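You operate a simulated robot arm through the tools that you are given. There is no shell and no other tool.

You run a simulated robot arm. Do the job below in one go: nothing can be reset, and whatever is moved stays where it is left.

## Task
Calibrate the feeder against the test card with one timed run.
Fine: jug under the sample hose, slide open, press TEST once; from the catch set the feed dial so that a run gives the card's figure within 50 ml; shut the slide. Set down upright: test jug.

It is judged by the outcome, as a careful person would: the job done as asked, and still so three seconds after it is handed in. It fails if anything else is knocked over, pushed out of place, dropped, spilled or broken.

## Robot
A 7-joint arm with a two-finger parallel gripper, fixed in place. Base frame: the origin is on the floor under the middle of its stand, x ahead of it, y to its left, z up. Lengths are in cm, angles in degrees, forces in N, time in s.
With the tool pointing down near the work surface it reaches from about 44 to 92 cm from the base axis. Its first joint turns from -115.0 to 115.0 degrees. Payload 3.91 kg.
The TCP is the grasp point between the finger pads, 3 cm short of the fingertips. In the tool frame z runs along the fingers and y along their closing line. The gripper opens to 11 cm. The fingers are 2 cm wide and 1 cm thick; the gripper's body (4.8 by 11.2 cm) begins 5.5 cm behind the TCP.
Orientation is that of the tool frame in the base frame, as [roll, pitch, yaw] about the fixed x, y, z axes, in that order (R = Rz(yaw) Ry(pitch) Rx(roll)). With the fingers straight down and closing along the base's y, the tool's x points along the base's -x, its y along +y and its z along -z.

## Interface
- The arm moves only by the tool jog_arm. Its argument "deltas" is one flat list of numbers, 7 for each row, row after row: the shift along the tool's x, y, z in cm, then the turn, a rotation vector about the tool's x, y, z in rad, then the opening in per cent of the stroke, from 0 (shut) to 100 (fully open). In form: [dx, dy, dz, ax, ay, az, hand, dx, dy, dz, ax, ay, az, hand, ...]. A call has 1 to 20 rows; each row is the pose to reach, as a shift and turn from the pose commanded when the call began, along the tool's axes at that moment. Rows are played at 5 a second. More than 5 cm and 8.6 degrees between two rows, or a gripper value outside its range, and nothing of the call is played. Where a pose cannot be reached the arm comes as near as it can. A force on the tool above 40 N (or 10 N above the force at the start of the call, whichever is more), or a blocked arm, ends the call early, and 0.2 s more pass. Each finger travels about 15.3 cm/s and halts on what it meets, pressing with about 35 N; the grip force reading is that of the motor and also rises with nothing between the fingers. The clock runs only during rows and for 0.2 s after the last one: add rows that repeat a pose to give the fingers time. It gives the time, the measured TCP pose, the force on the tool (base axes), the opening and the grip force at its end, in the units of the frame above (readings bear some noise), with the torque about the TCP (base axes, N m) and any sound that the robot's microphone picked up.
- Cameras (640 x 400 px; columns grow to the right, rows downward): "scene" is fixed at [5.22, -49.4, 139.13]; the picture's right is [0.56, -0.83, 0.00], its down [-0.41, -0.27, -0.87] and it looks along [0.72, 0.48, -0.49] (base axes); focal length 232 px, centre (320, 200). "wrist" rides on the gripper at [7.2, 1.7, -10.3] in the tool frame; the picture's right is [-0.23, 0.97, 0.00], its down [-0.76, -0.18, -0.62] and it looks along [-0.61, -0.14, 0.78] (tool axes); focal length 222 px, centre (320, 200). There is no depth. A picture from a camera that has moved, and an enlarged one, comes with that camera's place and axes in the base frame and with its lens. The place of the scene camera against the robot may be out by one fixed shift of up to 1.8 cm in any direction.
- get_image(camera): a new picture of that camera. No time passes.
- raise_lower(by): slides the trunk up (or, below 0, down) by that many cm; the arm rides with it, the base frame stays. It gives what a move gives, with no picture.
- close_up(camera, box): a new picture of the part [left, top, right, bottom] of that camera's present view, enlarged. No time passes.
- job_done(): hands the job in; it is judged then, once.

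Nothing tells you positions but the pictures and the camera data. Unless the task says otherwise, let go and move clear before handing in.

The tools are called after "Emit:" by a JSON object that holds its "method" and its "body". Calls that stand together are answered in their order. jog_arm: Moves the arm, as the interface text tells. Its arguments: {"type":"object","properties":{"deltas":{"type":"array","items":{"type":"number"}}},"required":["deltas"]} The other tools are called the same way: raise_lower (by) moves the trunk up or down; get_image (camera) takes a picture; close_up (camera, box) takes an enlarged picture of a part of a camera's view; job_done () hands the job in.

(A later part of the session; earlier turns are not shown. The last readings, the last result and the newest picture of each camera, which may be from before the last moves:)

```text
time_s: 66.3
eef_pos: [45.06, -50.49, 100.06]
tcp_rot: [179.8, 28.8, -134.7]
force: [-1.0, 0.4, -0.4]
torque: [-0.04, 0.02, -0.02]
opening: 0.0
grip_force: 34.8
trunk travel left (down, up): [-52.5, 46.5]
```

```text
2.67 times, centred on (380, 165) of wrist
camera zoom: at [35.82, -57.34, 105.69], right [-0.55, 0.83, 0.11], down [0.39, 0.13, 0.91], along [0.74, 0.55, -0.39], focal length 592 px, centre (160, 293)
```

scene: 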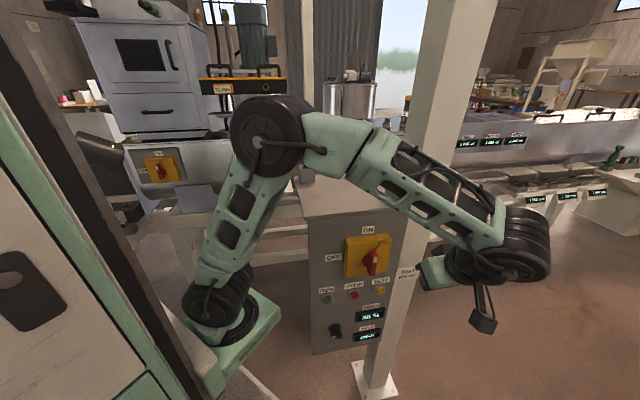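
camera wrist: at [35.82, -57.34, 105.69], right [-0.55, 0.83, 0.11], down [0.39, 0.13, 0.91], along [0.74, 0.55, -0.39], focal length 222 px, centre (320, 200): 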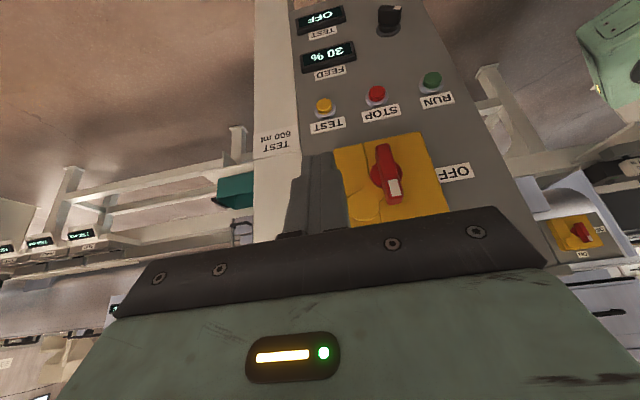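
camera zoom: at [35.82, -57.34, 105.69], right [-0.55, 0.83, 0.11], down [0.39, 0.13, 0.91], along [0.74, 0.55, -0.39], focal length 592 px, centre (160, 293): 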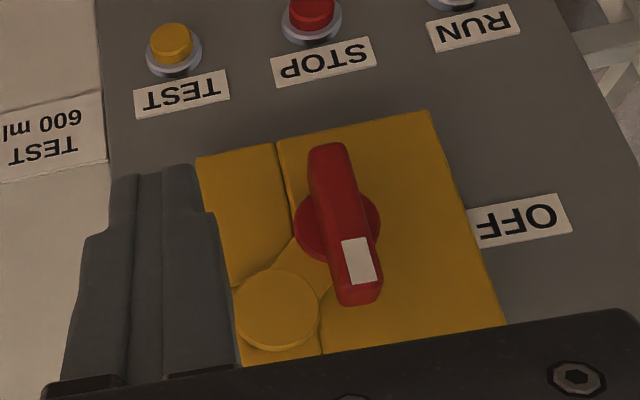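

The main switch is ON. The TEST cap is at about (57.2, −38.0, 76.1). I'll descend and level the tool at that height, still about 17 cm in front of the panel.

Emit:
{"method": "jog_arm", "body": {"deltas": [1.06, 0, 1.93, 0, -0.107, 0, 0, 2.12, 0, 3.85, 0, -0.214, 0, 0, 3.18, 0, 5.78, 0, -0.32, 0, 0, 4.24, 0, 7.71, 0, -0.427, 0, 0, 5.3, 0, 9.64, 0, -0.534, 0, 0, 6.36, 0, 11.56, 0, -0.641, 0, 0, 7.42, 0, 13.49, 0, -0.748, 0, 0, 8.48, 0, 15.42, 0, -0.854, 0, 0, 9.54, 0, 17.34, 0, -0.961, 0, 0, 10.6, 0, 19.27, 0, -1.068, 0, 0]}}

Emit:
{"method": "get_image", "body": {"camera": "wrist"}}

Emit:
{"method": "get_image", "body": {"camera": "scene"}}

```text
time_s: 68.5
eef_pos: [45.03, -50.45, 78.2]
tcp_rot: [74.1, 89.9, 119.5]
force: [-0.4, 0.0, 0.3]
torque: [-0.02, -0.02, -0.01]
opening: 0.0
grip_force: 34.7
trunk travel left (down, up): [-52.5, 46.5]
```

```text
taken
camera wrist: at [36.48, -56.61, 70.99], right [-0.69, 0.68, 0.23], down [-0.31, -0.57, 0.76], along [0.65, 0.46, 0.61], focal length 222 px, centre (320, 200)
```

wrist: 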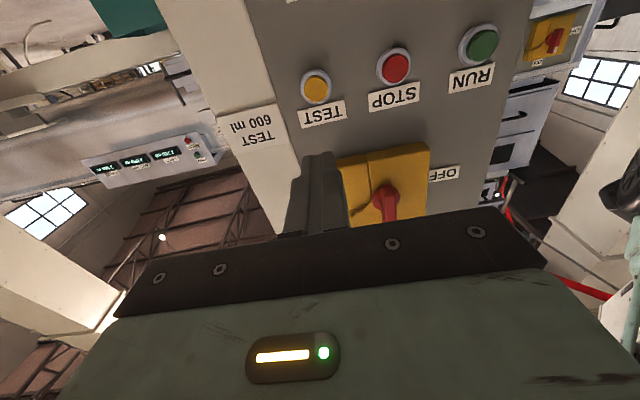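

```text
taken
```

scene: 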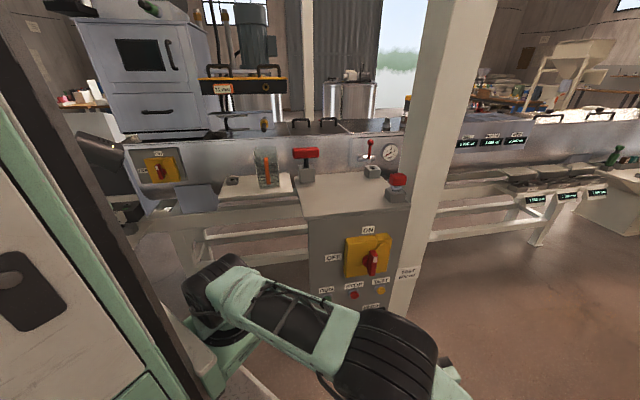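

The TEST button is straight ahead at (57.2, −38.0, 76.4). I'll drop 1.9 cm and advance to about 2 cm from the button face.

Emit:
{"method": "jog_arm", "body": {"deltas": [0.9, 0.05, 2, 0, 0, 0, 0, 1.85, 0.1, 4.5, 0, 0, 0, 0, 1.85, 0.1, 7, 0, 0, 0, 0, 1.85, 0.1, 9.5, 0, 0, 0, 0, 1.85, 0.1, 11.8, 0, 0, 0, 0]}}

Emit:
{"method": "get_image", "body": {"camera": "wrist"}}

Emit:
{"method": "get_image", "body": {"camera": "scene"}}

```text
time_s: 69.7
eef_pos: [53.21, -42.23, 76.31]
tcp_rot: [102.6, 89.9, 148.0]
force: [1.0, -0.7, -0.7]
torque: [0.0, 0.03, 0.0]
opening: 0.02
grip_force: 35.0
trunk travel left (down, up): [-52.5, 46.5]
```

```text
taken
camera wrist: at [44.67, -48.22, 69.09], right [-0.69, 0.68, 0.23], down [-0.31, -0.57, 0.76], along [0.65, 0.46, 0.61], focal length 222 px, centre (320, 200)
```

wrist: 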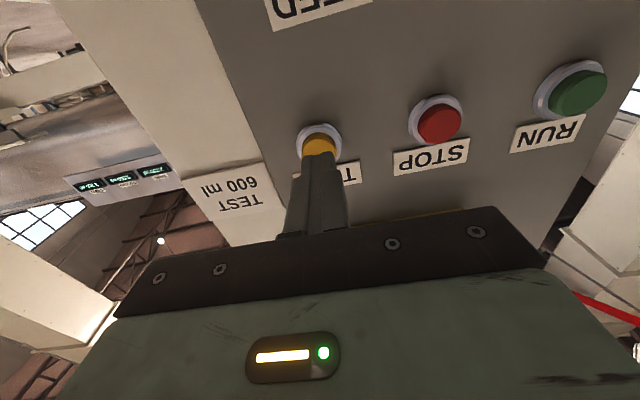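

```text
taken
```

scene: 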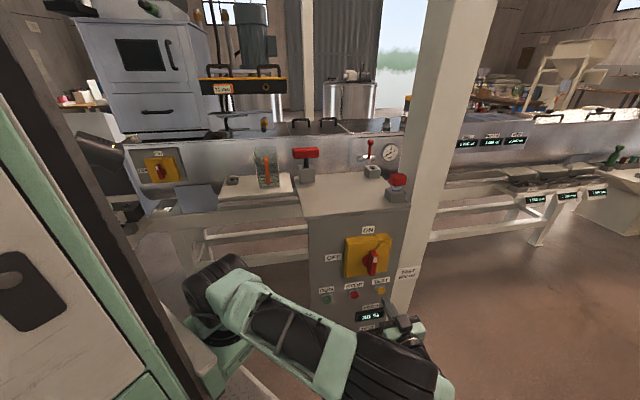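

The fingertips are lined up with the centre of the TEST button. I'll advance slowly, just enough to press it once.

Emit:
{"method": "jog_arm", "body": {"deltas": [0, 0, 1.2, 0, 0, 0, 0, 0, 0, 2.2, 0, 0, 0, 0, 0, 0, 2.6, 0, 0, 0, 0, 0, 0, 2.9, 0, 0, 0, 0]}}

Emit:
{"method": "close_up", "body": {"camera": "wrist", "box": [240, 60, 480, 210]}}

```text
time_s: 70.7
eef_pos: [55.05, -40.27, 76.28]
tcp_rot: [127.6, 89.8, 172.7]
force: [-22.7, -14.8, 4.0]
torque: [0.02, -0.19, 0.2]
opening: 0.0
grip_force: 34.8
trunk travel left (down, up): [-52.5, 46.5]
heard: click
```

```text
2.67 times, centred on (360, 135) of wrist
camera zoom: at [46.51, -46.35, 69.1], right [-0.69, 0.69, 0.23], down [-0.31, -0.57, 0.76], along [0.65, 0.45, 0.6], focal length 592 px, centre (213, 373)
```

zoom: 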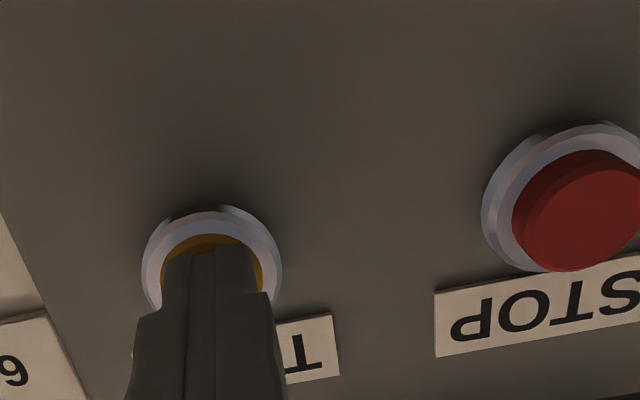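

Heard the click: TEST is pressed. I'll back straight off so it isn't pressed a second time, then watch the display and the jug.

Emit:
{"method": "jog_arm", "body": {"deltas": [0, 0, -1.5, 0, 0, 0, 0, 0, 0, -4, 0, 0, 0, 0, 0, 0, -7, 0, 0, 0, 0]}}

Emit:
{"method": "get_image", "body": {"camera": "wrist"}}

Emit:
{"method": "get_image", "body": {"camera": "scene"}}

Emit:
{"method": "close_up", "body": {"camera": "scene", "box": [220, 100, 320, 200]}}

```text
time_s: 71.5
eef_pos: [50.45, -44.97, 76.22]
tcp_rot: [101.3, 89.7, 146.8]
force: [-0.2, -1.0, 0.1]
torque: [0.0, 0.01, -0.04]
opening: 0.01
grip_force: 35.0
trunk travel left (down, up): [-52.5, 46.5]
```

```text
taken
camera wrist: at [41.84, -51.06, 69.1], right [-0.69, 0.68, 0.23], down [-0.31, -0.57, 0.76], along [0.65, 0.46, 0.61], focal length 222 px, centre (320, 200)
```

wrist: 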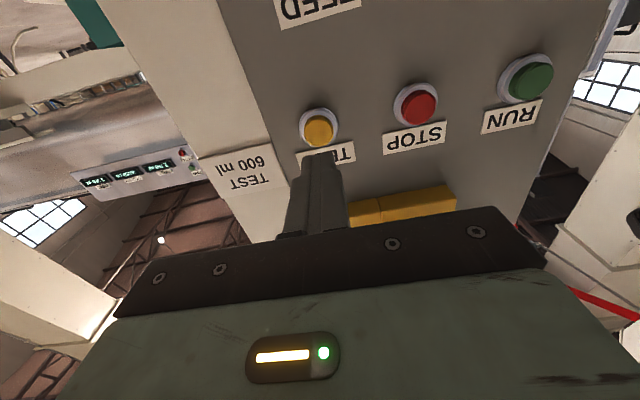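

```text
taken
```

scene: 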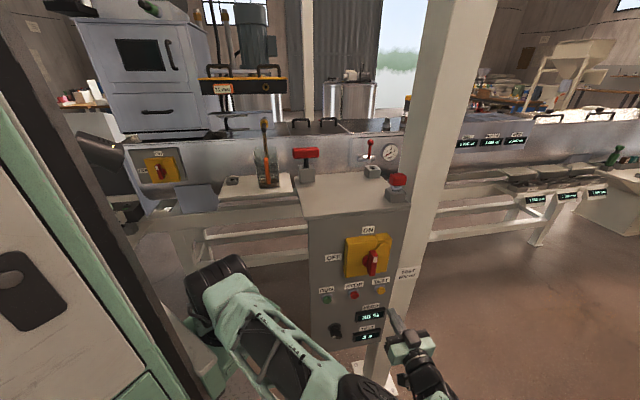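

```text
4.00 times, centred on (270, 150) of scene
camera zoom: at [5.22, -49.4, 139.13], right [0.56, -0.83, 0.0], down [-0.41, -0.27, -0.87], along [0.72, 0.48, -0.49], focal length 929 px, centre (520, 400)
```

zoom: 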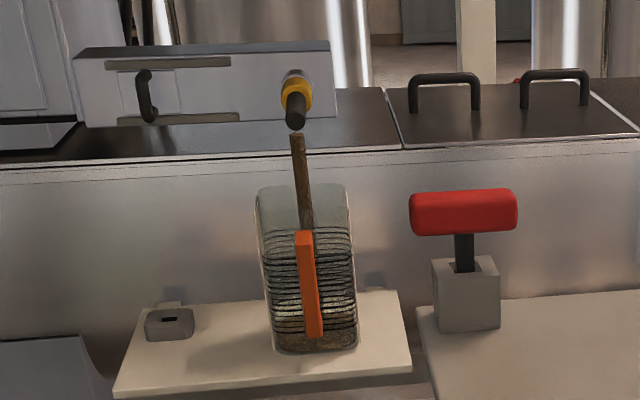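

The feed is falling into the jug. I'll hold still and watch the timer on the TEST display.

Emit:
{"method": "close_up", "body": {"camera": "scene", "box": [320, 290, 400, 350]}}

Emit:
{"method": "jog_arm", "body": {"deltas": [0, 0, 0, 0, 0, 0, 0, 0, 0, 0, 0, 0, 0, 0, 0, 0, 0, 0, 0, 0, 0, 0, 0, 0, 0, 0, 0, 0, 0, 0, 0, 0, 0, 0, 0]}}

Emit:
{"method": "close_up", "body": {"camera": "scene", "box": [320, 290, 400, 350]}}

Emit:
{"method": "close_up", "body": {"camera": "scene", "box": [220, 100, 320, 200]}}

```text
6.67 times, centred on (360, 320) of scene
camera zoom: at [5.22, -49.4, 139.13], right [0.56, -0.83, 0.0], down [-0.41, -0.27, -0.87], along [0.72, 0.48, -0.49], focal length 1549 px, centre (53, -600)
```

zoom: 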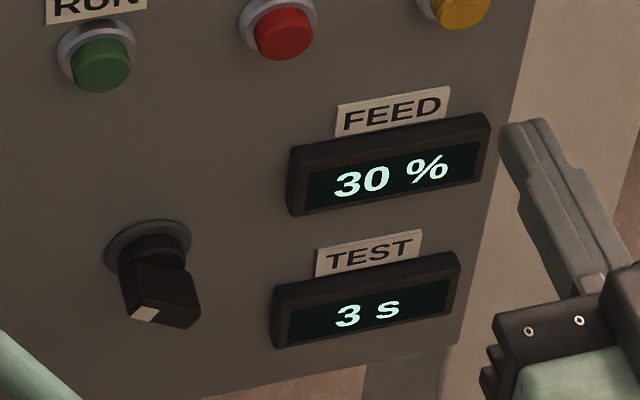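

```text
time_s: 72.7
eef_pos: [50.33, -45.05, 76.33]
tcp_rot: [106.4, 89.8, 151.7]
force: [1.0, 0.1, 0.4]
torque: [-0.03, -0.02, 0.03]
opening: 0.0
grip_force: 34.8
trunk travel left (down, up): [-52.5, 46.5]
```

```text
6.67 times, centred on (360, 320) of scene
camera zoom: at [5.22, -49.4, 139.13], right [0.56, -0.83, 0.0], down [-0.41, -0.27, -0.87], along [0.72, 0.48, -0.49], focal length 1549 px, centre (53, -600)
```

zoom: 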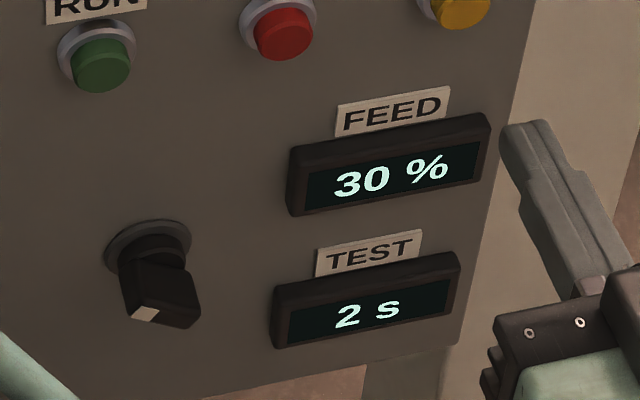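

```text
4.00 times, centred on (270, 150) of scene
camera zoom: at [5.22, -49.4, 139.13], right [0.56, -0.83, 0.0], down [-0.41, -0.27, -0.87], along [0.72, 0.48, -0.49], focal length 929 px, centre (520, 400)
```

zoom: 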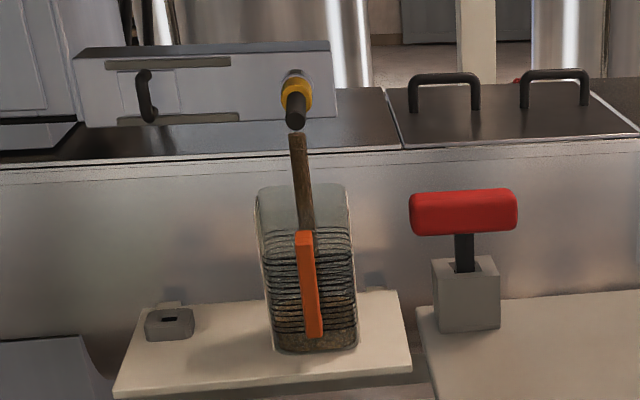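

The timer shows 2 s left and the stream is landing in the jug. I'll wait for the run to finish.

Emit:
{"method": "jog_arm", "body": {"deltas": [0, 0, 0, 0, 0, 0, 0, 0, 0, 0, 0, 0, 0, 0, 0, 0, 0, 0, 0, 0, 0, 0, 0, 0, 0, 0, 0, 0, 0, 0, 0, 0, 0, 0, 0, 0, 0, 0, 0, 0, 0, 0, 0, 0, 0, 0, 0, 0, 0, 0, 0, 0, 0, 0, 0, 0, 0, 0, 0, 0, 0, 0, 0, 0, 0, 0, 0, 0, 0, 0, 0, 0, 0, 0, 0, 0, 0, 0, 0, 0, 0, 0, 0, 0, 0, 0, 0, 0, 0, 0, 0, 0, 0, 0, 0, 0, 0, 0, 0, 0, 0, 0, 0, 0, 0, 0, 0, 0, 0, 0, 0, 0]}}

Emit:
{"method": "close_up", "body": {"camera": "scene", "box": [320, 290, 400, 350]}}

Emit:
{"method": "close_up", "body": {"camera": "scene", "box": [240, 120, 300, 195]}}

```text
time_s: 76.1
eef_pos: [50.41, -44.9, 76.27]
tcp_rot: [106.5, 89.8, 151.8]
force: [0.1, 0.1, 0.1]
torque: [0.0, 0.0, -0.02]
opening: 0.02
grip_force: 34.9
trunk travel left (down, up): [-52.5, 46.5]
```

```text
6.67 times, centred on (360, 320) of scene
camera zoom: at [5.22, -49.4, 139.13], right [0.56, -0.83, 0.0], down [-0.41, -0.27, -0.87], along [0.72, 0.48, -0.49], focal length 1549 px, centre (53, -600)
```

zoom: 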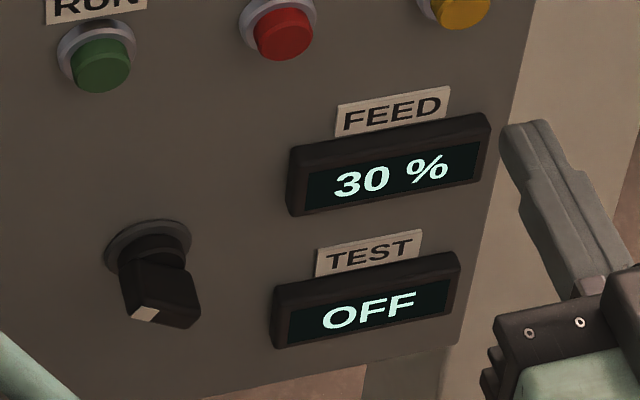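

```text
5.33 times, centred on (270, 158) of scene
camera zoom: at [5.22, -49.4, 139.13], right [0.56, -0.83, 0.0], down [-0.41, -0.27, -0.87], along [0.72, 0.48, -0.49], focal length 1239 px, centre (587, 427)
```

zoom: 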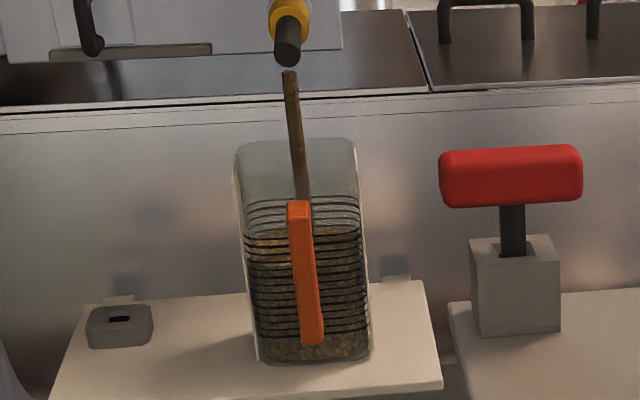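

The timer has finished, but a stream is still visible at the hose. I'll wait a moment and check again.

Emit:
{"method": "jog_arm", "body": {"deltas": [0, 0, 0, 0, 0, 0, 0, 0, 0, 0, 0, 0, 0, 0, 0, 0, 0, 0, 0, 0, 0]}}

Emit:
{"method": "close_up", "body": {"camera": "scene", "box": [240, 120, 300, 195]}}

```text
time_s: 76.9
eef_pos: [50.35, -44.91, 76.23]
tcp_rot: [106.2, 89.8, 151.5]
force: [-0.1, 0.3, 0.2]
torque: [-0.01, -0.02, -0.04]
opening: 0.02
grip_force: 35.3
trunk travel left (down, up): [-52.5, 46.5]
```

```text
5.33 times, centred on (270, 158) of scene
camera zoom: at [5.22, -49.4, 139.13], right [0.56, -0.83, 0.0], down [-0.41, -0.27, -0.87], along [0.72, 0.48, -0.49], focal length 1239 px, centre (587, 427)
```

zoom: 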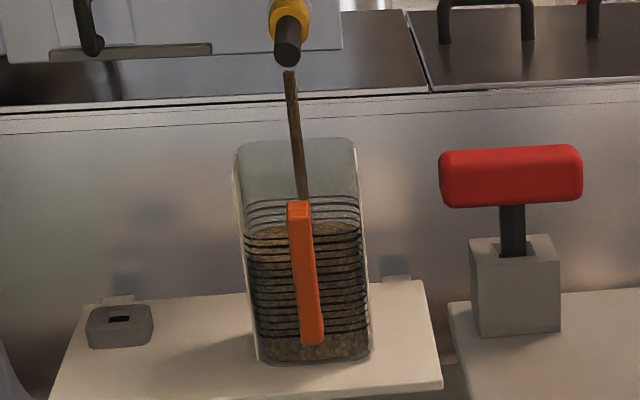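

The stream is thinning as it tails off. I'll keep waiting until it stops.

Emit:
{"method": "jog_arm", "body": {"deltas": [0, 0, 0, 0, 0, 0, 0, 0, 0, 0, 0, 0, 0, 0, 0, 0, 0, 0, 0, 0, 0, 0, 0, 0, 0, 0, 0, 0, 0, 0, 0, 0, 0, 0, 0, 0, 0, 0, 0, 0, 0, 0]}}

Emit:
{"method": "close_up", "body": {"camera": "scene", "box": [240, 120, 300, 195]}}

Emit:
{"method": "jog_arm", "body": {"deltas": [0, 0, 0, 0, 0, 0, 0, 0, 0, 0, 0, 0, 0, 0, 0, 0, 0, 0, 0, 0, 0, 0, 0, 0, 0, 0, 0, 0, 0, 0, 0, 0, 0, 0, 0, 0, 0, 0, 0, 0, 0, 0, 0, 0, 0, 0, 0, 0, 0, 0, 0, 0, 0, 0, 0, 0]}}

Emit:
{"method": "close_up", "body": {"camera": "scene", "box": [240, 120, 300, 195]}}

```text
time_s: 78.3
eef_pos: [50.46, -44.92, 76.16]
tcp_rot: [106.8, 89.8, 152.1]
force: [-0.1, 0.5, 0.0]
torque: [-0.02, -0.03, 0.0]
opening: 0.0
grip_force: 34.5
trunk travel left (down, up): [-52.5, 46.5]
```

```text
5.33 times, centred on (270, 158) of scene
camera zoom: at [5.22, -49.4, 139.13], right [0.56, -0.83, 0.0], down [-0.41, -0.27, -0.87], along [0.72, 0.48, -0.49], focal length 1239 px, centre (587, 427)
```

zoom: 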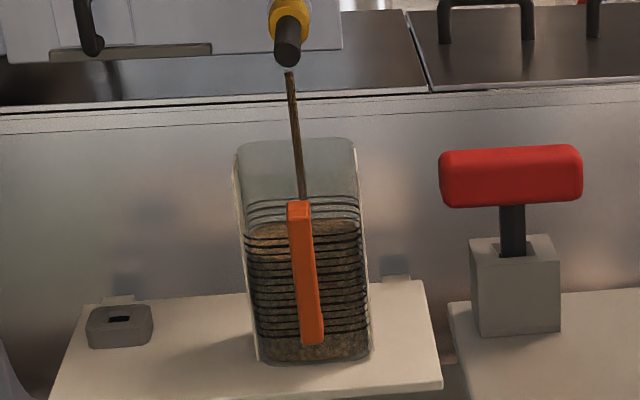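

```text
time_s: 80.1
eef_pos: [50.36, -45.05, 76.3]
tcp_rot: [106.4, 89.8, 151.6]
force: [0.7, 0.7, -0.6]
torque: [0.0, 0.02, -0.02]
opening: 0.01
grip_force: 35.5
trunk travel left (down, up): [-52.5, 46.5]
```

```text
5.33 times, centred on (270, 158) of scene
camera zoom: at [5.22, -49.4, 139.13], right [0.56, -0.83, 0.0], down [-0.41, -0.27, -0.87], along [0.72, 0.48, -0.49], focal length 1239 px, centre (587, 427)
```

zoom: 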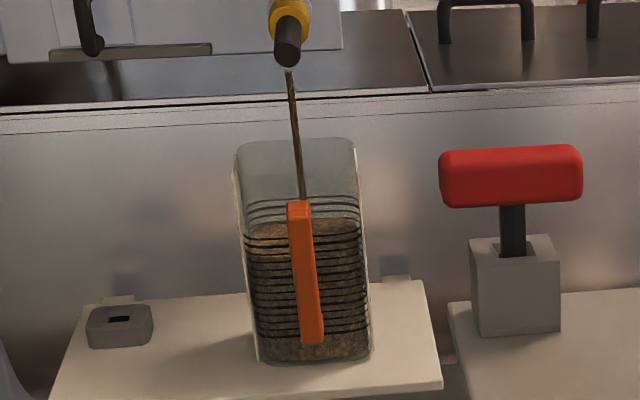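

A thin after-run still trickles, and it counts as part of the catch. I'll keep waiting until it ends before I read the jug.

Emit:
{"method": "jog_arm", "body": {"deltas": [0, 0, 0, 0, 0, 0, 0, 0, 0, 0, 0, 0, 0, 0, 0, 0, 0, 0, 0, 0, 0, 0, 0, 0, 0, 0, 0, 0, 0, 0, 0, 0, 0, 0, 0, 0, 0, 0, 0, 0, 0, 0, 0, 0, 0, 0, 0, 0, 0, 0, 0, 0, 0, 0, 0, 0, 0, 0, 0, 0, 0, 0, 0, 0, 0, 0, 0, 0, 0, 0, 0, 0, 0, 0, 0, 0, 0, 0, 0, 0, 0, 0, 0, 0, 0, 0, 0, 0, 0, 0, 0, 0, 0, 0, 0, 0, 0, 0, 0, 0, 0, 0, 0, 0, 0, 0, 0, 0, 0, 0, 0, 0, 0, 0, 0, 0, 0, 0, 0, 0, 0, 0, 0, 0, 0, 0, 0, 0, 0, 0, 0, 0, 0, 0, 0, 0, 0, 0, 0, 0]}}

Emit:
{"method": "close_up", "body": {"camera": "scene", "box": [240, 120, 300, 195]}}

```text
time_s: 84.3
eef_pos: [50.35, -44.94, 76.27]
tcp_rot: [106.8, 89.8, 152.2]
force: [0.4, 1.6, -0.6]
torque: [0.0, 0.01, 0.01]
opening: 0.01
grip_force: 35.4
trunk travel left (down, up): [-52.5, 46.5]
```

```text
5.33 times, centred on (270, 158) of scene
camera zoom: at [5.22, -49.4, 139.13], right [0.56, -0.83, 0.0], down [-0.41, -0.27, -0.87], along [0.72, 0.48, -0.49], focal length 1239 px, centre (587, 427)
```

zoom: 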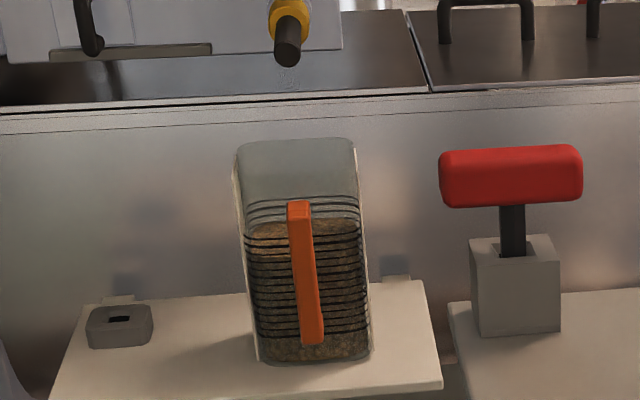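

The stream has stopped. Now I'll read the catch against the graduations.

Emit:
{"method": "close_up", "body": {"camera": "scene", "box": [254, 144, 286, 190]}}

Emit:
{"method": "close_up", "body": {"camera": "scene", "box": [256, 150, 284, 172]}}

Emit:
{"method": "close_up", "body": {"camera": "scene", "box": [256, 168, 284, 190]}}

```text
8.70 times, centred on (270, 167) of scene
camera zoom: at [5.22, -49.4, 139.13], right [0.56, -0.83, 0.0], down [-0.41, -0.27, -0.87], along [0.72, 0.48, -0.49], focal length 2020 px, centre (755, 487)
```

zoom: 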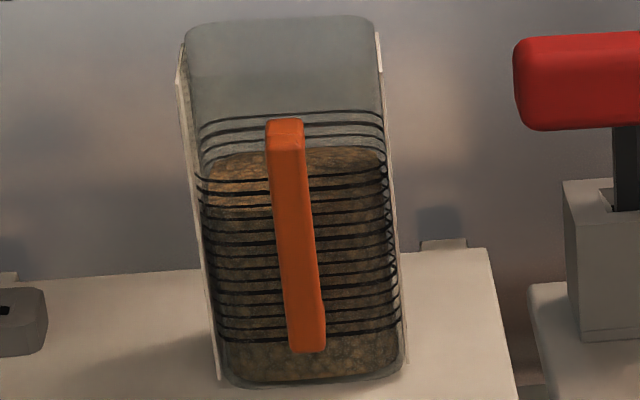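

```text
16.00 times, centred on (270, 161) of scene
camera zoom: at [5.22, -49.4, 139.13], right [0.56, -0.83, 0.0], down [-0.41, -0.27, -0.87], along [0.72, 0.48, -0.49], focal length 3718 px, centre (1120, 824)
```

zoom: 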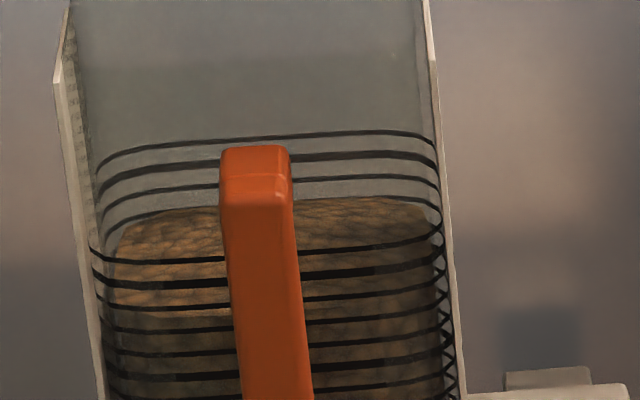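

```text
16.00 times, centred on (270, 179) of scene
camera zoom: at [5.22, -49.4, 139.13], right [0.56, -0.83, 0.0], down [-0.41, -0.27, -0.87], along [0.72, 0.48, -0.49], focal length 3718 px, centre (1120, 536)
```

zoom: 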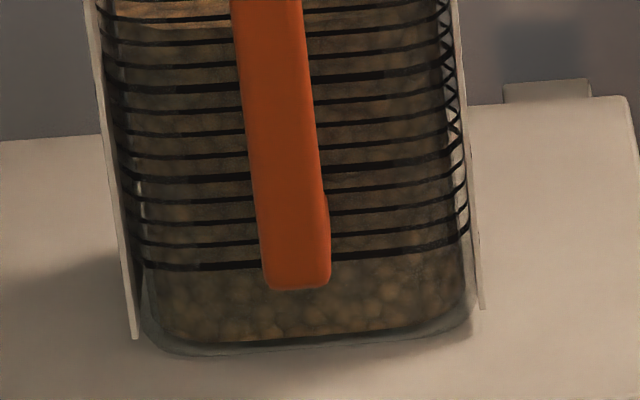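

The graduations are 50 ml apart with bold lines at 200, 400, 600 and 800. The grain surface looks to be a little above 700. I'll zoom in further to read it.

Emit:
{"method": "close_up", "body": {"camera": "scene", "box": [258, 158, 272, 172]}}

Emit:
{"method": "close_up", "body": {"camera": "scene", "box": [268, 158, 282, 172]}}

```text
16.00 times, centred on (265, 165) of scene
camera zoom: at [5.22, -49.4, 139.13], right [0.56, -0.83, 0.0], down [-0.41, -0.27, -0.87], along [0.72, 0.48, -0.49], focal length 3718 px, centre (1200, 760)
```

zoom: 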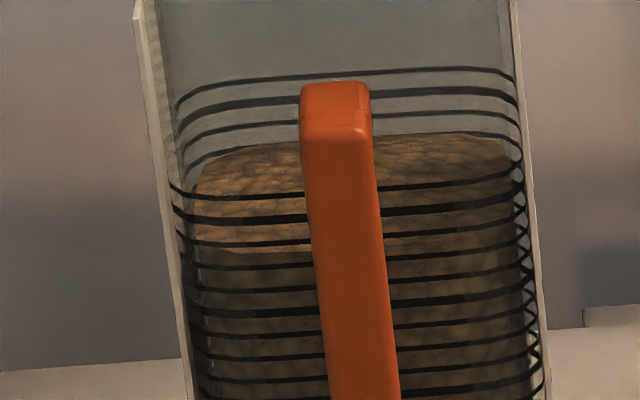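

```text
16.00 times, centred on (275, 165) of scene
camera zoom: at [5.22, -49.4, 139.13], right [0.56, -0.83, 0.0], down [-0.41, -0.27, -0.87], along [0.72, 0.48, -0.49], focal length 3718 px, centre (1040, 760)
```

zoom: 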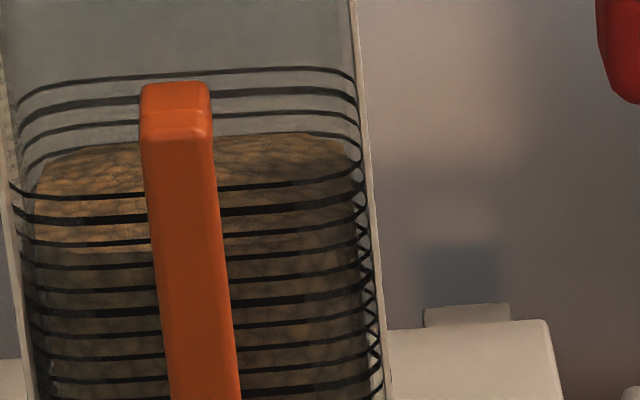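

The catch reads about 717 ml at 30 %, so the dial should go to 30 × 600 / 717 ≈ 25 %. Next I'll move to the front of the feed dial at about r 52.6, z 60 and look at its pointer.

Emit:
{"method": "jog_arm", "body": {"deltas": [0, 0, -3, 0, 0, 0, 0, 0, 0, -6, 0, 0, 0, 0, 2.0, 2.0, -6, 0, 0, 0, 0, 4.2, 4.0, -6, 0, 0, 0, 10, 6.4, 6.0, -6, 0, 0, 0, 20, 8.6, 8.0, -6, 0, 0, 0, 30, 10.8, 10.0, -6, 0, 0, 0, 40, 13.0, 12.0, -6, 0, 0, 0, 50, 15.2, 13.8, -6, 0, 0, 0, 60, 16.4, 14.8, -6, 0, 0, 0, 60]}}

Emit:
{"method": "get_image", "body": {"camera": "wrist"}}

Emit:
{"method": "get_image", "body": {"camera": "scene"}}

```text
time_s: 86.5
eef_pos: [35.53, -39.35, 60.23]
tcp_rot: [-172.8, 88.5, -126.4]
force: [-0.1, -0.2, 0.3]
torque: [0.0, 0.03, 0.01]
opening: 6.61
grip_force: 0.0
trunk travel left (down, up): [-52.5, 46.5]
```

```text
taken
camera wrist: at [27.03, -45.76, 53.4], right [-0.7, 0.68, 0.22], down [-0.29, -0.56, 0.78], along [0.65, 0.48, 0.59], focal length 222 px, centre (320, 200)
```

wrist: 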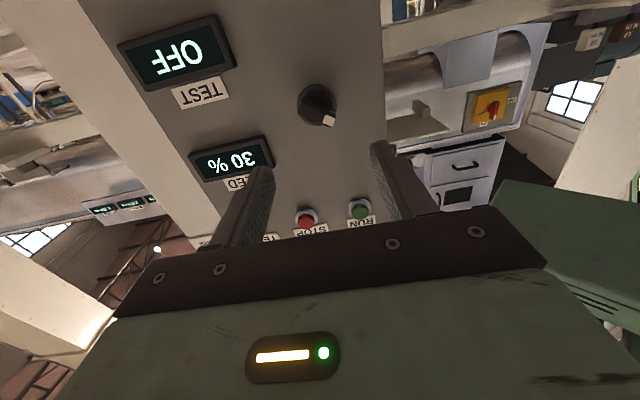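

```text
taken
```

scene: 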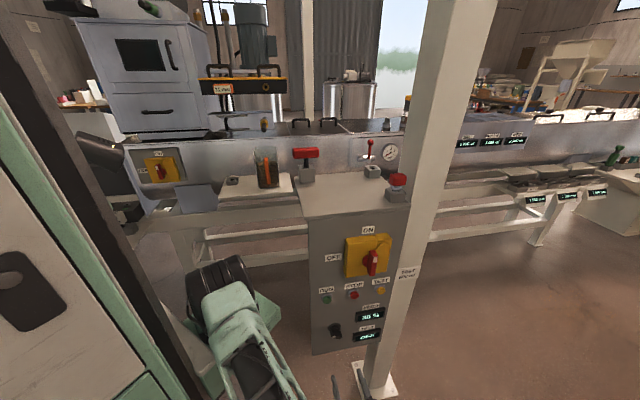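

The dial is in view with the feed display still at 30 %. I'll zoom in on its pointer.

Emit:
{"method": "close_up", "body": {"camera": "wrist", "box": [260, 60, 380, 150]}}

Emit:
{"method": "close_up", "body": {"camera": "scene", "box": [310, 300, 390, 350]}}

```text
4.44 times, centred on (320, 105) of wrist
camera zoom: at [27.03, -45.76, 53.4], right [-0.7, 0.68, 0.22], down [-0.29, -0.56, 0.78], along [0.65, 0.48, 0.59], focal length 987 px, centre (320, 622)
```

zoom: 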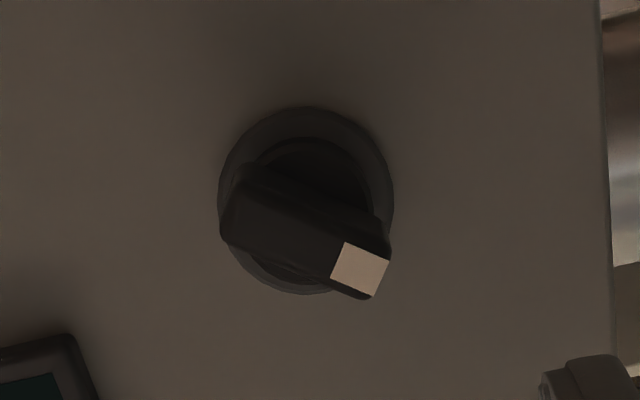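

```text
8.00 times, centred on (350, 325) of scene
camera zoom: at [5.22, -49.4, 139.13], right [0.56, -0.83, 0.0], down [-0.41, -0.27, -0.87], along [0.72, 0.48, -0.49], focal length 1859 px, centre (80, -800)
```

zoom: 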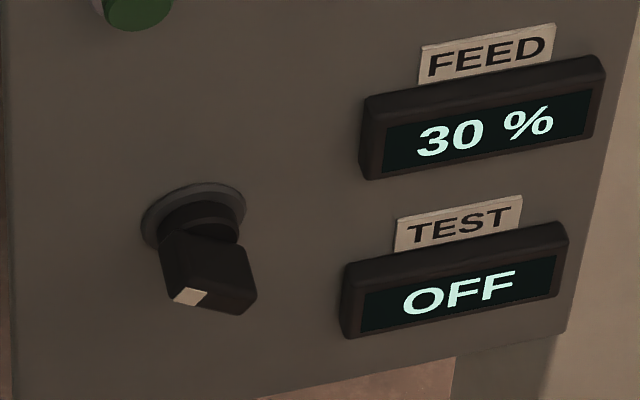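

The dial's pointer is at about −54° (10:30), which fits a 270° scale at 30 %. So 25 % should be about 13.5° anticlockwise. I'll square the tool to the panel and roll it to match the knob's bar.

Emit:
{"method": "jog_arm", "body": {"deltas": [0, 0, 0, 0.024, -0.026, 0, 60]}}

Emit:
{"method": "jog_arm", "body": {"deltas": [0, 0, 0, 0, 0, -0.135, 55, 0, 0, 0, 0, 0, -0.27, 50, 0, 0, 0, 0, 0, -0.404, 45, 0, 0, 0, 0, 0, -0.539, 40, 0, 0, 0, 0, 0, -0.673, 40, 0, 0, 0, 0, 0, -0.808, 40, 0, 0, 0, 0, 0, -0.942, 40]}}

Emit:
{"method": "get_image", "body": {"camera": "wrist"}}

Emit:
{"method": "get_image", "body": {"camera": "scene"}}

```text
time_s: 86.9
eef_pos: [35.84, -39.16, 60.36]
tcp_rot: [-77.1, 89.9, -32.0]
force: [-0.1, -0.6, -0.2]
torque: [-0.02, 0.0, -0.04]
opening: 6.59
grip_force: 0.1
trunk travel left (down, up): [-52.5, 46.5]
```

```text
time_s: 88.5
eef_pos: [48.65, -50.05, 58.08]
tcp_rot: [-92.7, 36.8, -45.2]
force: [-0.9, -0.5, 0.4]
torque: [-0.04, 0.02, 0.0]
opening: 4.39
grip_force: 0.1
out of reach, approached as far as the arm can: row 2, 3, 4, 5, 6, 7
trunk travel left (down, up): [-52.5, 46.5]
```

```text
taken
camera wrist: at [44.77, -60.95, 52.8], right [-0.57, 0.51, -0.64], down [-0.78, -0.09, 0.62], along [0.26, 0.86, 0.45], focal length 222 px, centre (320, 200)
```

wrist: 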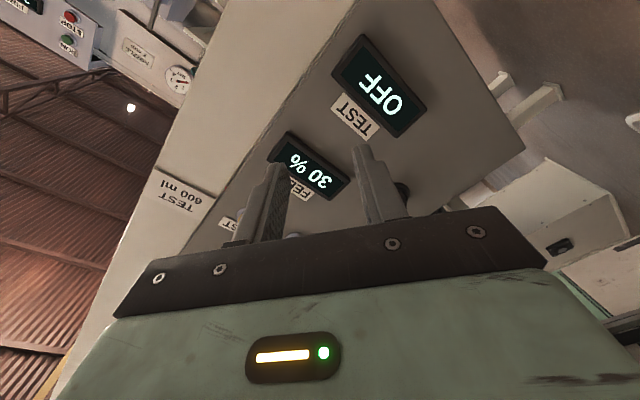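

```text
taken
```

scene: 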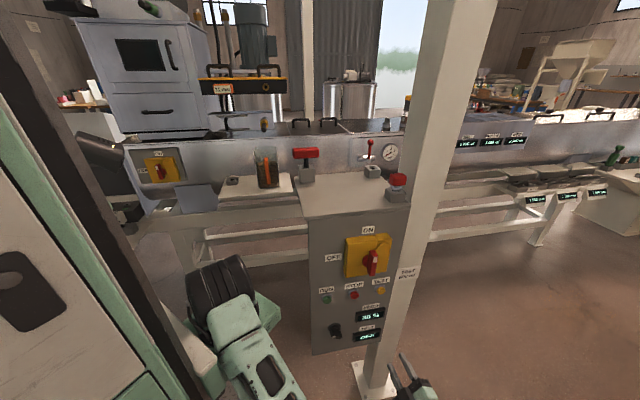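

That roll isn't reachable here, and the arm drifted sideways in free space without contact. Instead I'll keep the reachable orientation and nudge the knob's pointer end with the closed fingertips, reading the display after each small push. First I'll roll back.

Emit:
{"method": "jog_arm", "body": {"deltas": [0, 0, 0, 0, 0, 0.135, 30, 0, 0, 0, 0, 0, 0.27, 20, 0, 0, 0, 0, 0, 0.404, 10, 0, 0, 0, 0, 0, 0.539, 0, 0, 0, 0, 0, 0, 0.673, 0, 0, 0, 0, 0, 0, 0.808, 0, 0, 0, 0, 0, 0, 0.942, 0]}}

Emit:
{"method": "get_image", "body": {"camera": "wrist"}}

```text
time_s: 90.1
eef_pos: [48.26, -49.22, 57.04]
tcp_rot: [13.4, 88.6, 57.1]
force: [0.3, -0.5, 0.0]
torque: [0.0, -0.03, -0.03]
opening: 0.01
grip_force: 34.8
trunk travel left (down, up): [-52.5, 46.5]
```

```text
taken
camera wrist: at [39.69, -54.99, 49.62], right [-0.68, 0.7, 0.23], down [-0.34, -0.58, 0.74], along [0.65, 0.43, 0.63], focal length 222 px, centre (320, 200)
```

wrist: 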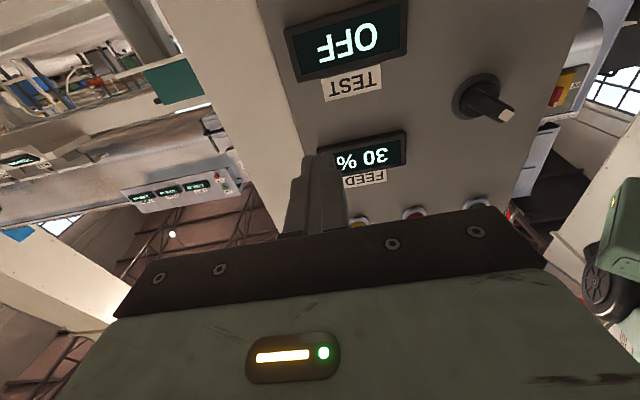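

From this side angle I can measure how far the knob sticks out. I'll zoom in on it.

Emit:
{"method": "close_up", "body": {"camera": "wrist", "box": [430, 55, 540, 135]}}

```text
5.00 times, centred on (485, 95) of wrist
camera zoom: at [39.69, -54.99, 49.62], right [-0.68, 0.7, 0.23], down [-0.34, -0.58, 0.74], along [0.65, 0.43, 0.63], focal length 1111 px, centre (-505, 725)
```

zoom: 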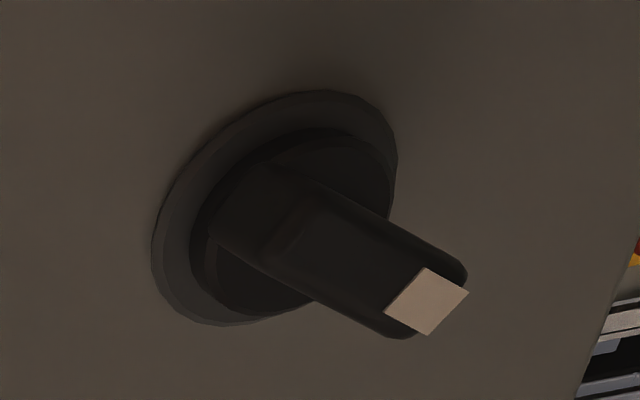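

The knob's front face is at n≈−10.5 and its axis at r≈52.7, z≈60.1. Its pointer end is near r 51.3, z 61.2. I'll position the closed fingertips in front of and above that end.

Emit:
{"method": "jog_arm", "body": {"deltas": [-1.18, 2.98, -0.1, -0.004, 0.004, 0, 0, -2.37, 5.97, -0.2, -0.008, 0.008, 0, 0, -3.55, 8.95, -0.3, -0.012, 0.012, 0, 0, -4.73, 11.9, -0.4, -0.016, 0.016, 0, 0, -5.9, 14.9, -0.5, -0.02, 0.02, 0, 0, -7.1, 17.9, -0.59, -0.023, 0.024, 0, 0]}}

Emit:
{"method": "get_image", "body": {"camera": "wrist"}}

Emit:
{"method": "get_image", "body": {"camera": "scene"}}

```text
time_s: 91.5
eef_pos: [35.2, -37.0, 64.05]
tcp_rot: [101.6, 89.8, 146.6]
force: [0.2, 0.2, -0.7]
torque: [-0.02, 0.01, 0.03]
opening: 0.0
grip_force: 34.8
trunk travel left (down, up): [-52.5, 46.5]
```

```text
taken
camera wrist: at [26.55, -43.07, 56.99], right [-0.69, 0.69, 0.23], down [-0.31, -0.57, 0.76], along [0.65, 0.45, 0.61], focal length 222 px, centre (320, 200)
```

wrist: 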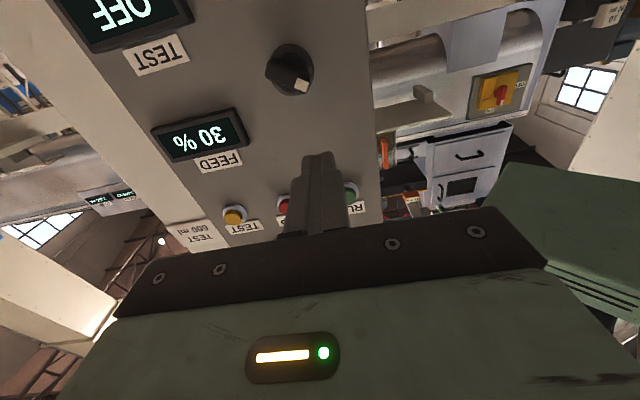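

```text
taken
```

scene: 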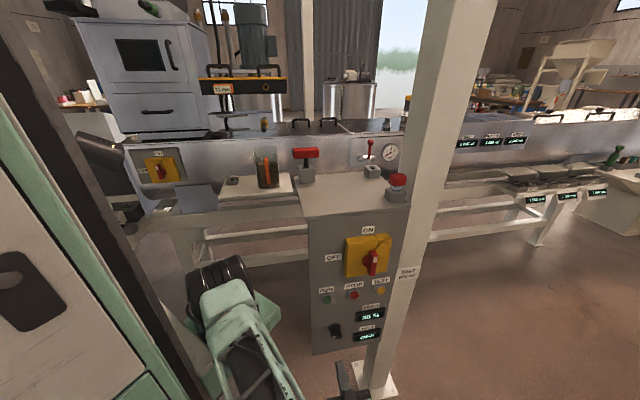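

The tool axis is about 3 cm above the pointer and 0.9 cm left of it, as planned. I'll advance so the fingertips sit just above the knob's pointer end.

Emit:
{"method": "jog_arm", "body": {"deltas": [0, 0, 3, 0, 0, 0, 0, 0, 0, 6, 0, 0, 0, 0, 0, 0, 8.5, 0, 0, 0, 0, 0, 0, 10.5, 0, 0, 0, 0]}}

Emit:
{"method": "get_image", "body": {"camera": "wrist"}}

Emit:
{"method": "close_up", "body": {"camera": "wrist", "box": [200, 20, 440, 200]}}

Emit:
{"method": "get_image", "body": {"camera": "scene"}}

```text
time_s: 92.5
eef_pos: [42.73, -29.75, 64.29]
tcp_rot: [-177.5, 89.0, -131.6]
force: [-0.3, 0.4, -0.4]
torque: [-0.01, 0.02, -0.02]
opening: 0.0
grip_force: 35.1
trunk travel left (down, up): [-52.5, 46.5]
```

```text
taken
camera wrist: at [34.08, -36.01, 57.28], right [-0.7, 0.68, 0.23], down [-0.3, -0.56, 0.77], along [0.65, 0.47, 0.59], focal length 222 px, centre (320, 200)
```

wrist: 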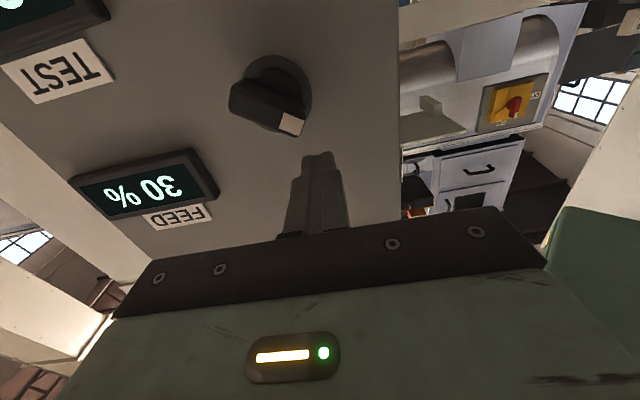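

```text
2.22 times, centred on (320, 110) of wrist
camera zoom: at [34.08, -36.01, 57.28], right [-0.7, 0.68, 0.23], down [-0.3, -0.56, 0.77], along [0.65, 0.47, 0.59], focal length 494 px, centre (320, 400)
```

zoom: 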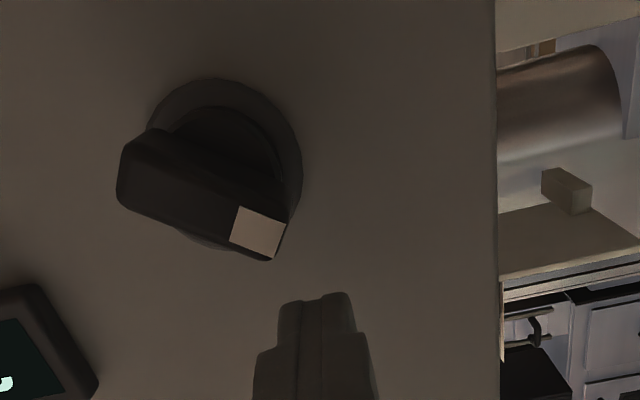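

```text
taken
```

scene: 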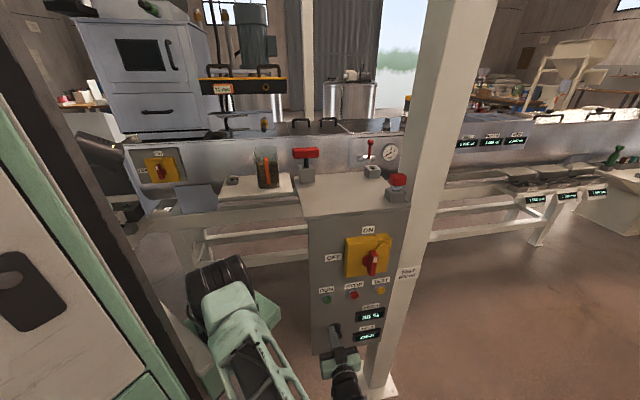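

I'll shift 0.4 cm right so the fingertips sit squarely over the pointer's upper corner. Then I'll lower to just above contact.

Emit:
{"method": "jog_arm", "body": {"deltas": [0.4, -0.4, 0, 0, 0, 0, 0, 0.9, -0.4, 0, 0, 0, 0, 0, 1.2, -0.4, 0, 0, 0, 0, 0]}}

Emit:
{"method": "close_up", "body": {"camera": "wrist", "box": [200, 20, 440, 200]}}

Emit:
{"method": "close_up", "body": {"camera": "scene", "box": [310, 290, 390, 350]}}

```text
time_s: 93.3
eef_pos: [42.84, -29.97, 63.17]
tcp_rot: [-175.1, 88.5, -128.7]
force: [-0.2, -0.1, -0.7]
torque: [0.01, -0.01, 0.01]
opening: 0.0
grip_force: 34.8
trunk travel left (down, up): [-52.5, 46.5]
```

```text
2.22 times, centred on (320, 110) of wrist
camera zoom: at [34.41, -36.42, 56.15], right [-0.7, 0.68, 0.23], down [-0.29, -0.56, 0.78], along [0.65, 0.48, 0.59], focal length 494 px, centre (320, 400)
```

zoom: 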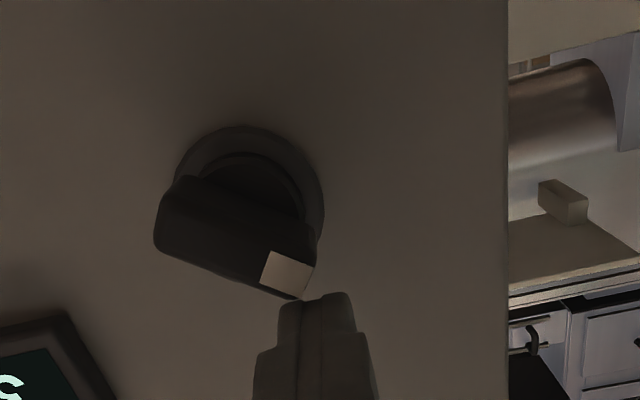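

```text
6.67 times, centred on (350, 320) of scene
camera zoom: at [5.22, -49.4, 139.13], right [0.56, -0.83, 0.0], down [-0.41, -0.27, -0.87], along [0.72, 0.48, -0.49], focal length 1549 px, centre (120, -600)
```

zoom: 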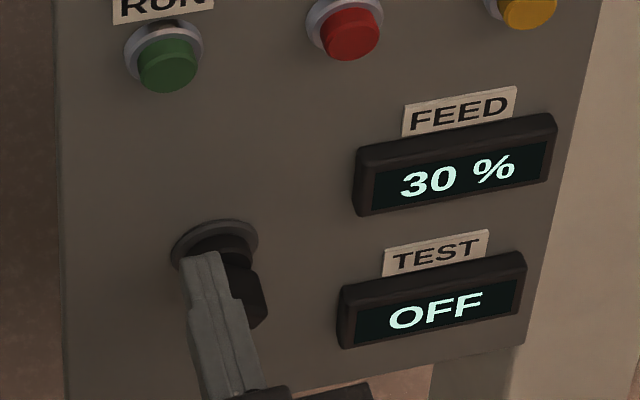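

The fingertips are just above the pointer's corner and the FEED display is readable in the scene view. I'll lower in small nudges.

Emit:
{"method": "jog_arm", "body": {"deltas": [0.2, 0, 0, 0, 0, 0, 0, 0.4, 0, 0, 0, 0, 0, 0]}}

Emit:
{"method": "close_up", "body": {"camera": "scene", "box": [310, 290, 390, 350]}}

Emit:
{"method": "jog_arm", "body": {"deltas": [0.1, 0, 0, 0, 0, 0, 0, 0.2, 0, 0, 0, 0, 0, 0]}}

Emit:
{"method": "close_up", "body": {"camera": "scene", "box": [310, 290, 390, 350]}}

Emit:
{"method": "close_up", "body": {"camera": "wrist", "box": [200, 20, 440, 200]}}

```text
time_s: 93.9
eef_pos: [42.95, -29.81, 62.74]
tcp_rot: [-172.8, 88.6, -126.2]
force: [-11.8, -0.6, 9.9]
torque: [0.16, -0.09, 0.09]
opening: 0.05
grip_force: 35.2
trunk travel left (down, up): [-52.5, 46.5]
```

```text
6.67 times, centred on (350, 320) of scene
camera zoom: at [5.22, -49.4, 139.13], right [0.56, -0.83, 0.0], down [-0.41, -0.27, -0.87], along [0.72, 0.48, -0.49], focal length 1549 px, centre (120, -600)
```

zoom: 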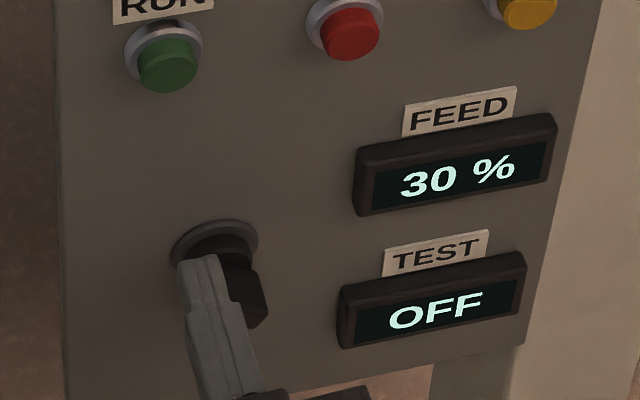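

```text
time_s: 94.7
eef_pos: [43.1, -29.65, 62.68]
tcp_rot: [-166.0, 88.9, -118.6]
force: [-9.8, 0.4, 10.0]
torque: [0.1, -0.03, 0.14]
opening: 0.0
grip_force: 35.0
trunk travel left (down, up): [-52.5, 46.5]
stopped in row 2: the force on the tool passed its limit at 41 N (the readings are from after the stop); the commanded pose is now the measured one
```

```text
6.67 times, centred on (350, 320) of scene
camera zoom: at [5.22, -49.4, 139.13], right [0.56, -0.83, 0.0], down [-0.41, -0.27, -0.87], along [0.72, 0.48, -0.49], focal length 1549 px, centre (120, -600)
```

zoom: 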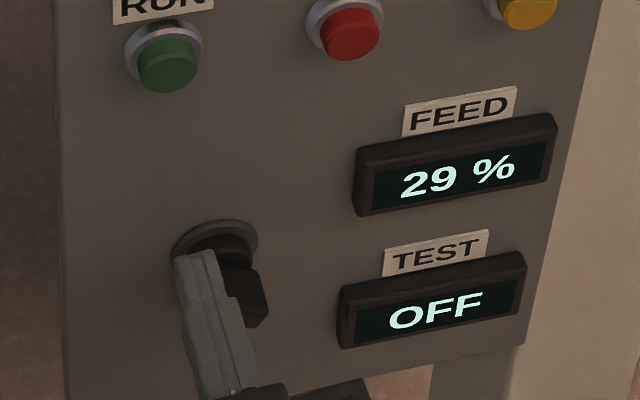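

```text
2.22 times, centred on (320, 110) of wrist
camera zoom: at [34.69, -36.22, 55.74], right [-0.71, 0.66, 0.22], down [-0.28, -0.57, 0.77], along [0.64, 0.49, 0.59], focal length 494 px, centre (320, 400)
```

zoom: 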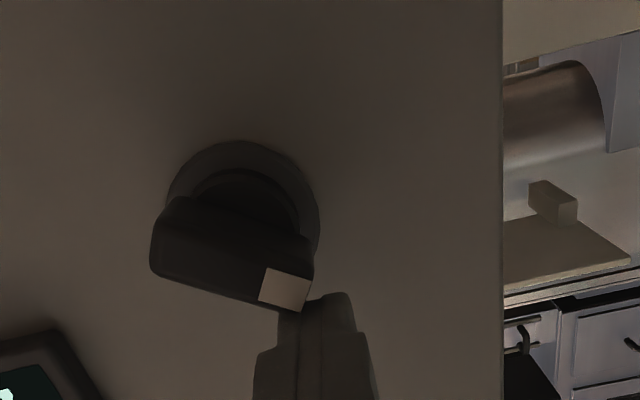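

The display moved to 29 %, but the fingers are catching the pointer's end face and pushing it stiffly. I'll lift, shift about 0.9 cm right so I press on the bar's upper side, and push again.

Emit:
{"method": "jog_arm", "body": {"deltas": [-0.5, 0, 0, 0, 0, 0, 0, -0.9, 0, 0, 0, 0, 0, 0, -0.9, -0.45, 0, 0.02, -0.01, 0, 0, -0.9, -0.9, 0, 0.042, -0.019, 0, 0]}}

Emit:
{"method": "close_up", "body": {"camera": "wrist", "box": [200, 20, 440, 200]}}

Emit:
{"method": "close_up", "body": {"camera": "scene", "box": [310, 290, 390, 350]}}

```text
time_s: 95.7
eef_pos: [43.98, -30.07, 63.55]
tcp_rot: [-149.9, 89.2, -104.0]
force: [-0.3, -0.5, -0.9]
torque: [0.0, 0.02, 0.03]
opening: 0.0
grip_force: 35.1
trunk travel left (down, up): [-52.5, 46.5]
```

```text
2.22 times, centred on (320, 110) of wrist
camera zoom: at [35.44, -36.46, 56.52], right [-0.7, 0.68, 0.22], down [-0.3, -0.56, 0.77], along [0.65, 0.47, 0.6], focal length 494 px, centre (320, 400)
```

zoom: 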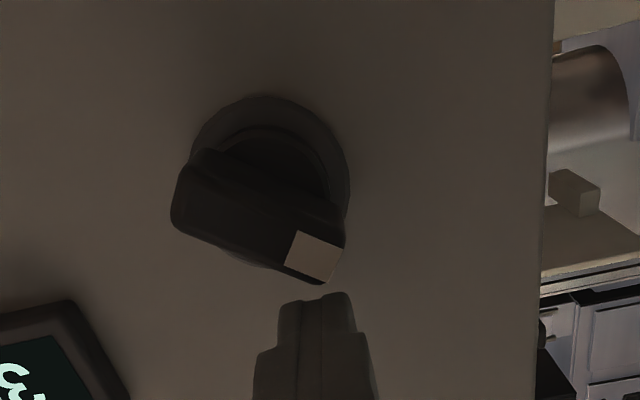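

```text
6.67 times, centred on (350, 320) of scene
camera zoom: at [5.22, -49.4, 139.13], right [0.56, -0.83, 0.0], down [-0.41, -0.27, -0.87], along [0.72, 0.48, -0.49], focal length 1549 px, centre (120, -600)
```

zoom: 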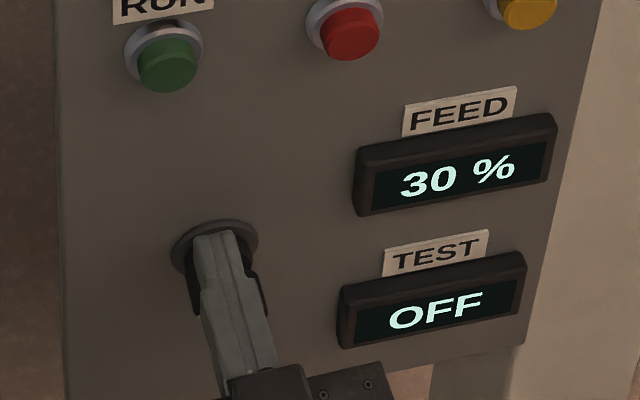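

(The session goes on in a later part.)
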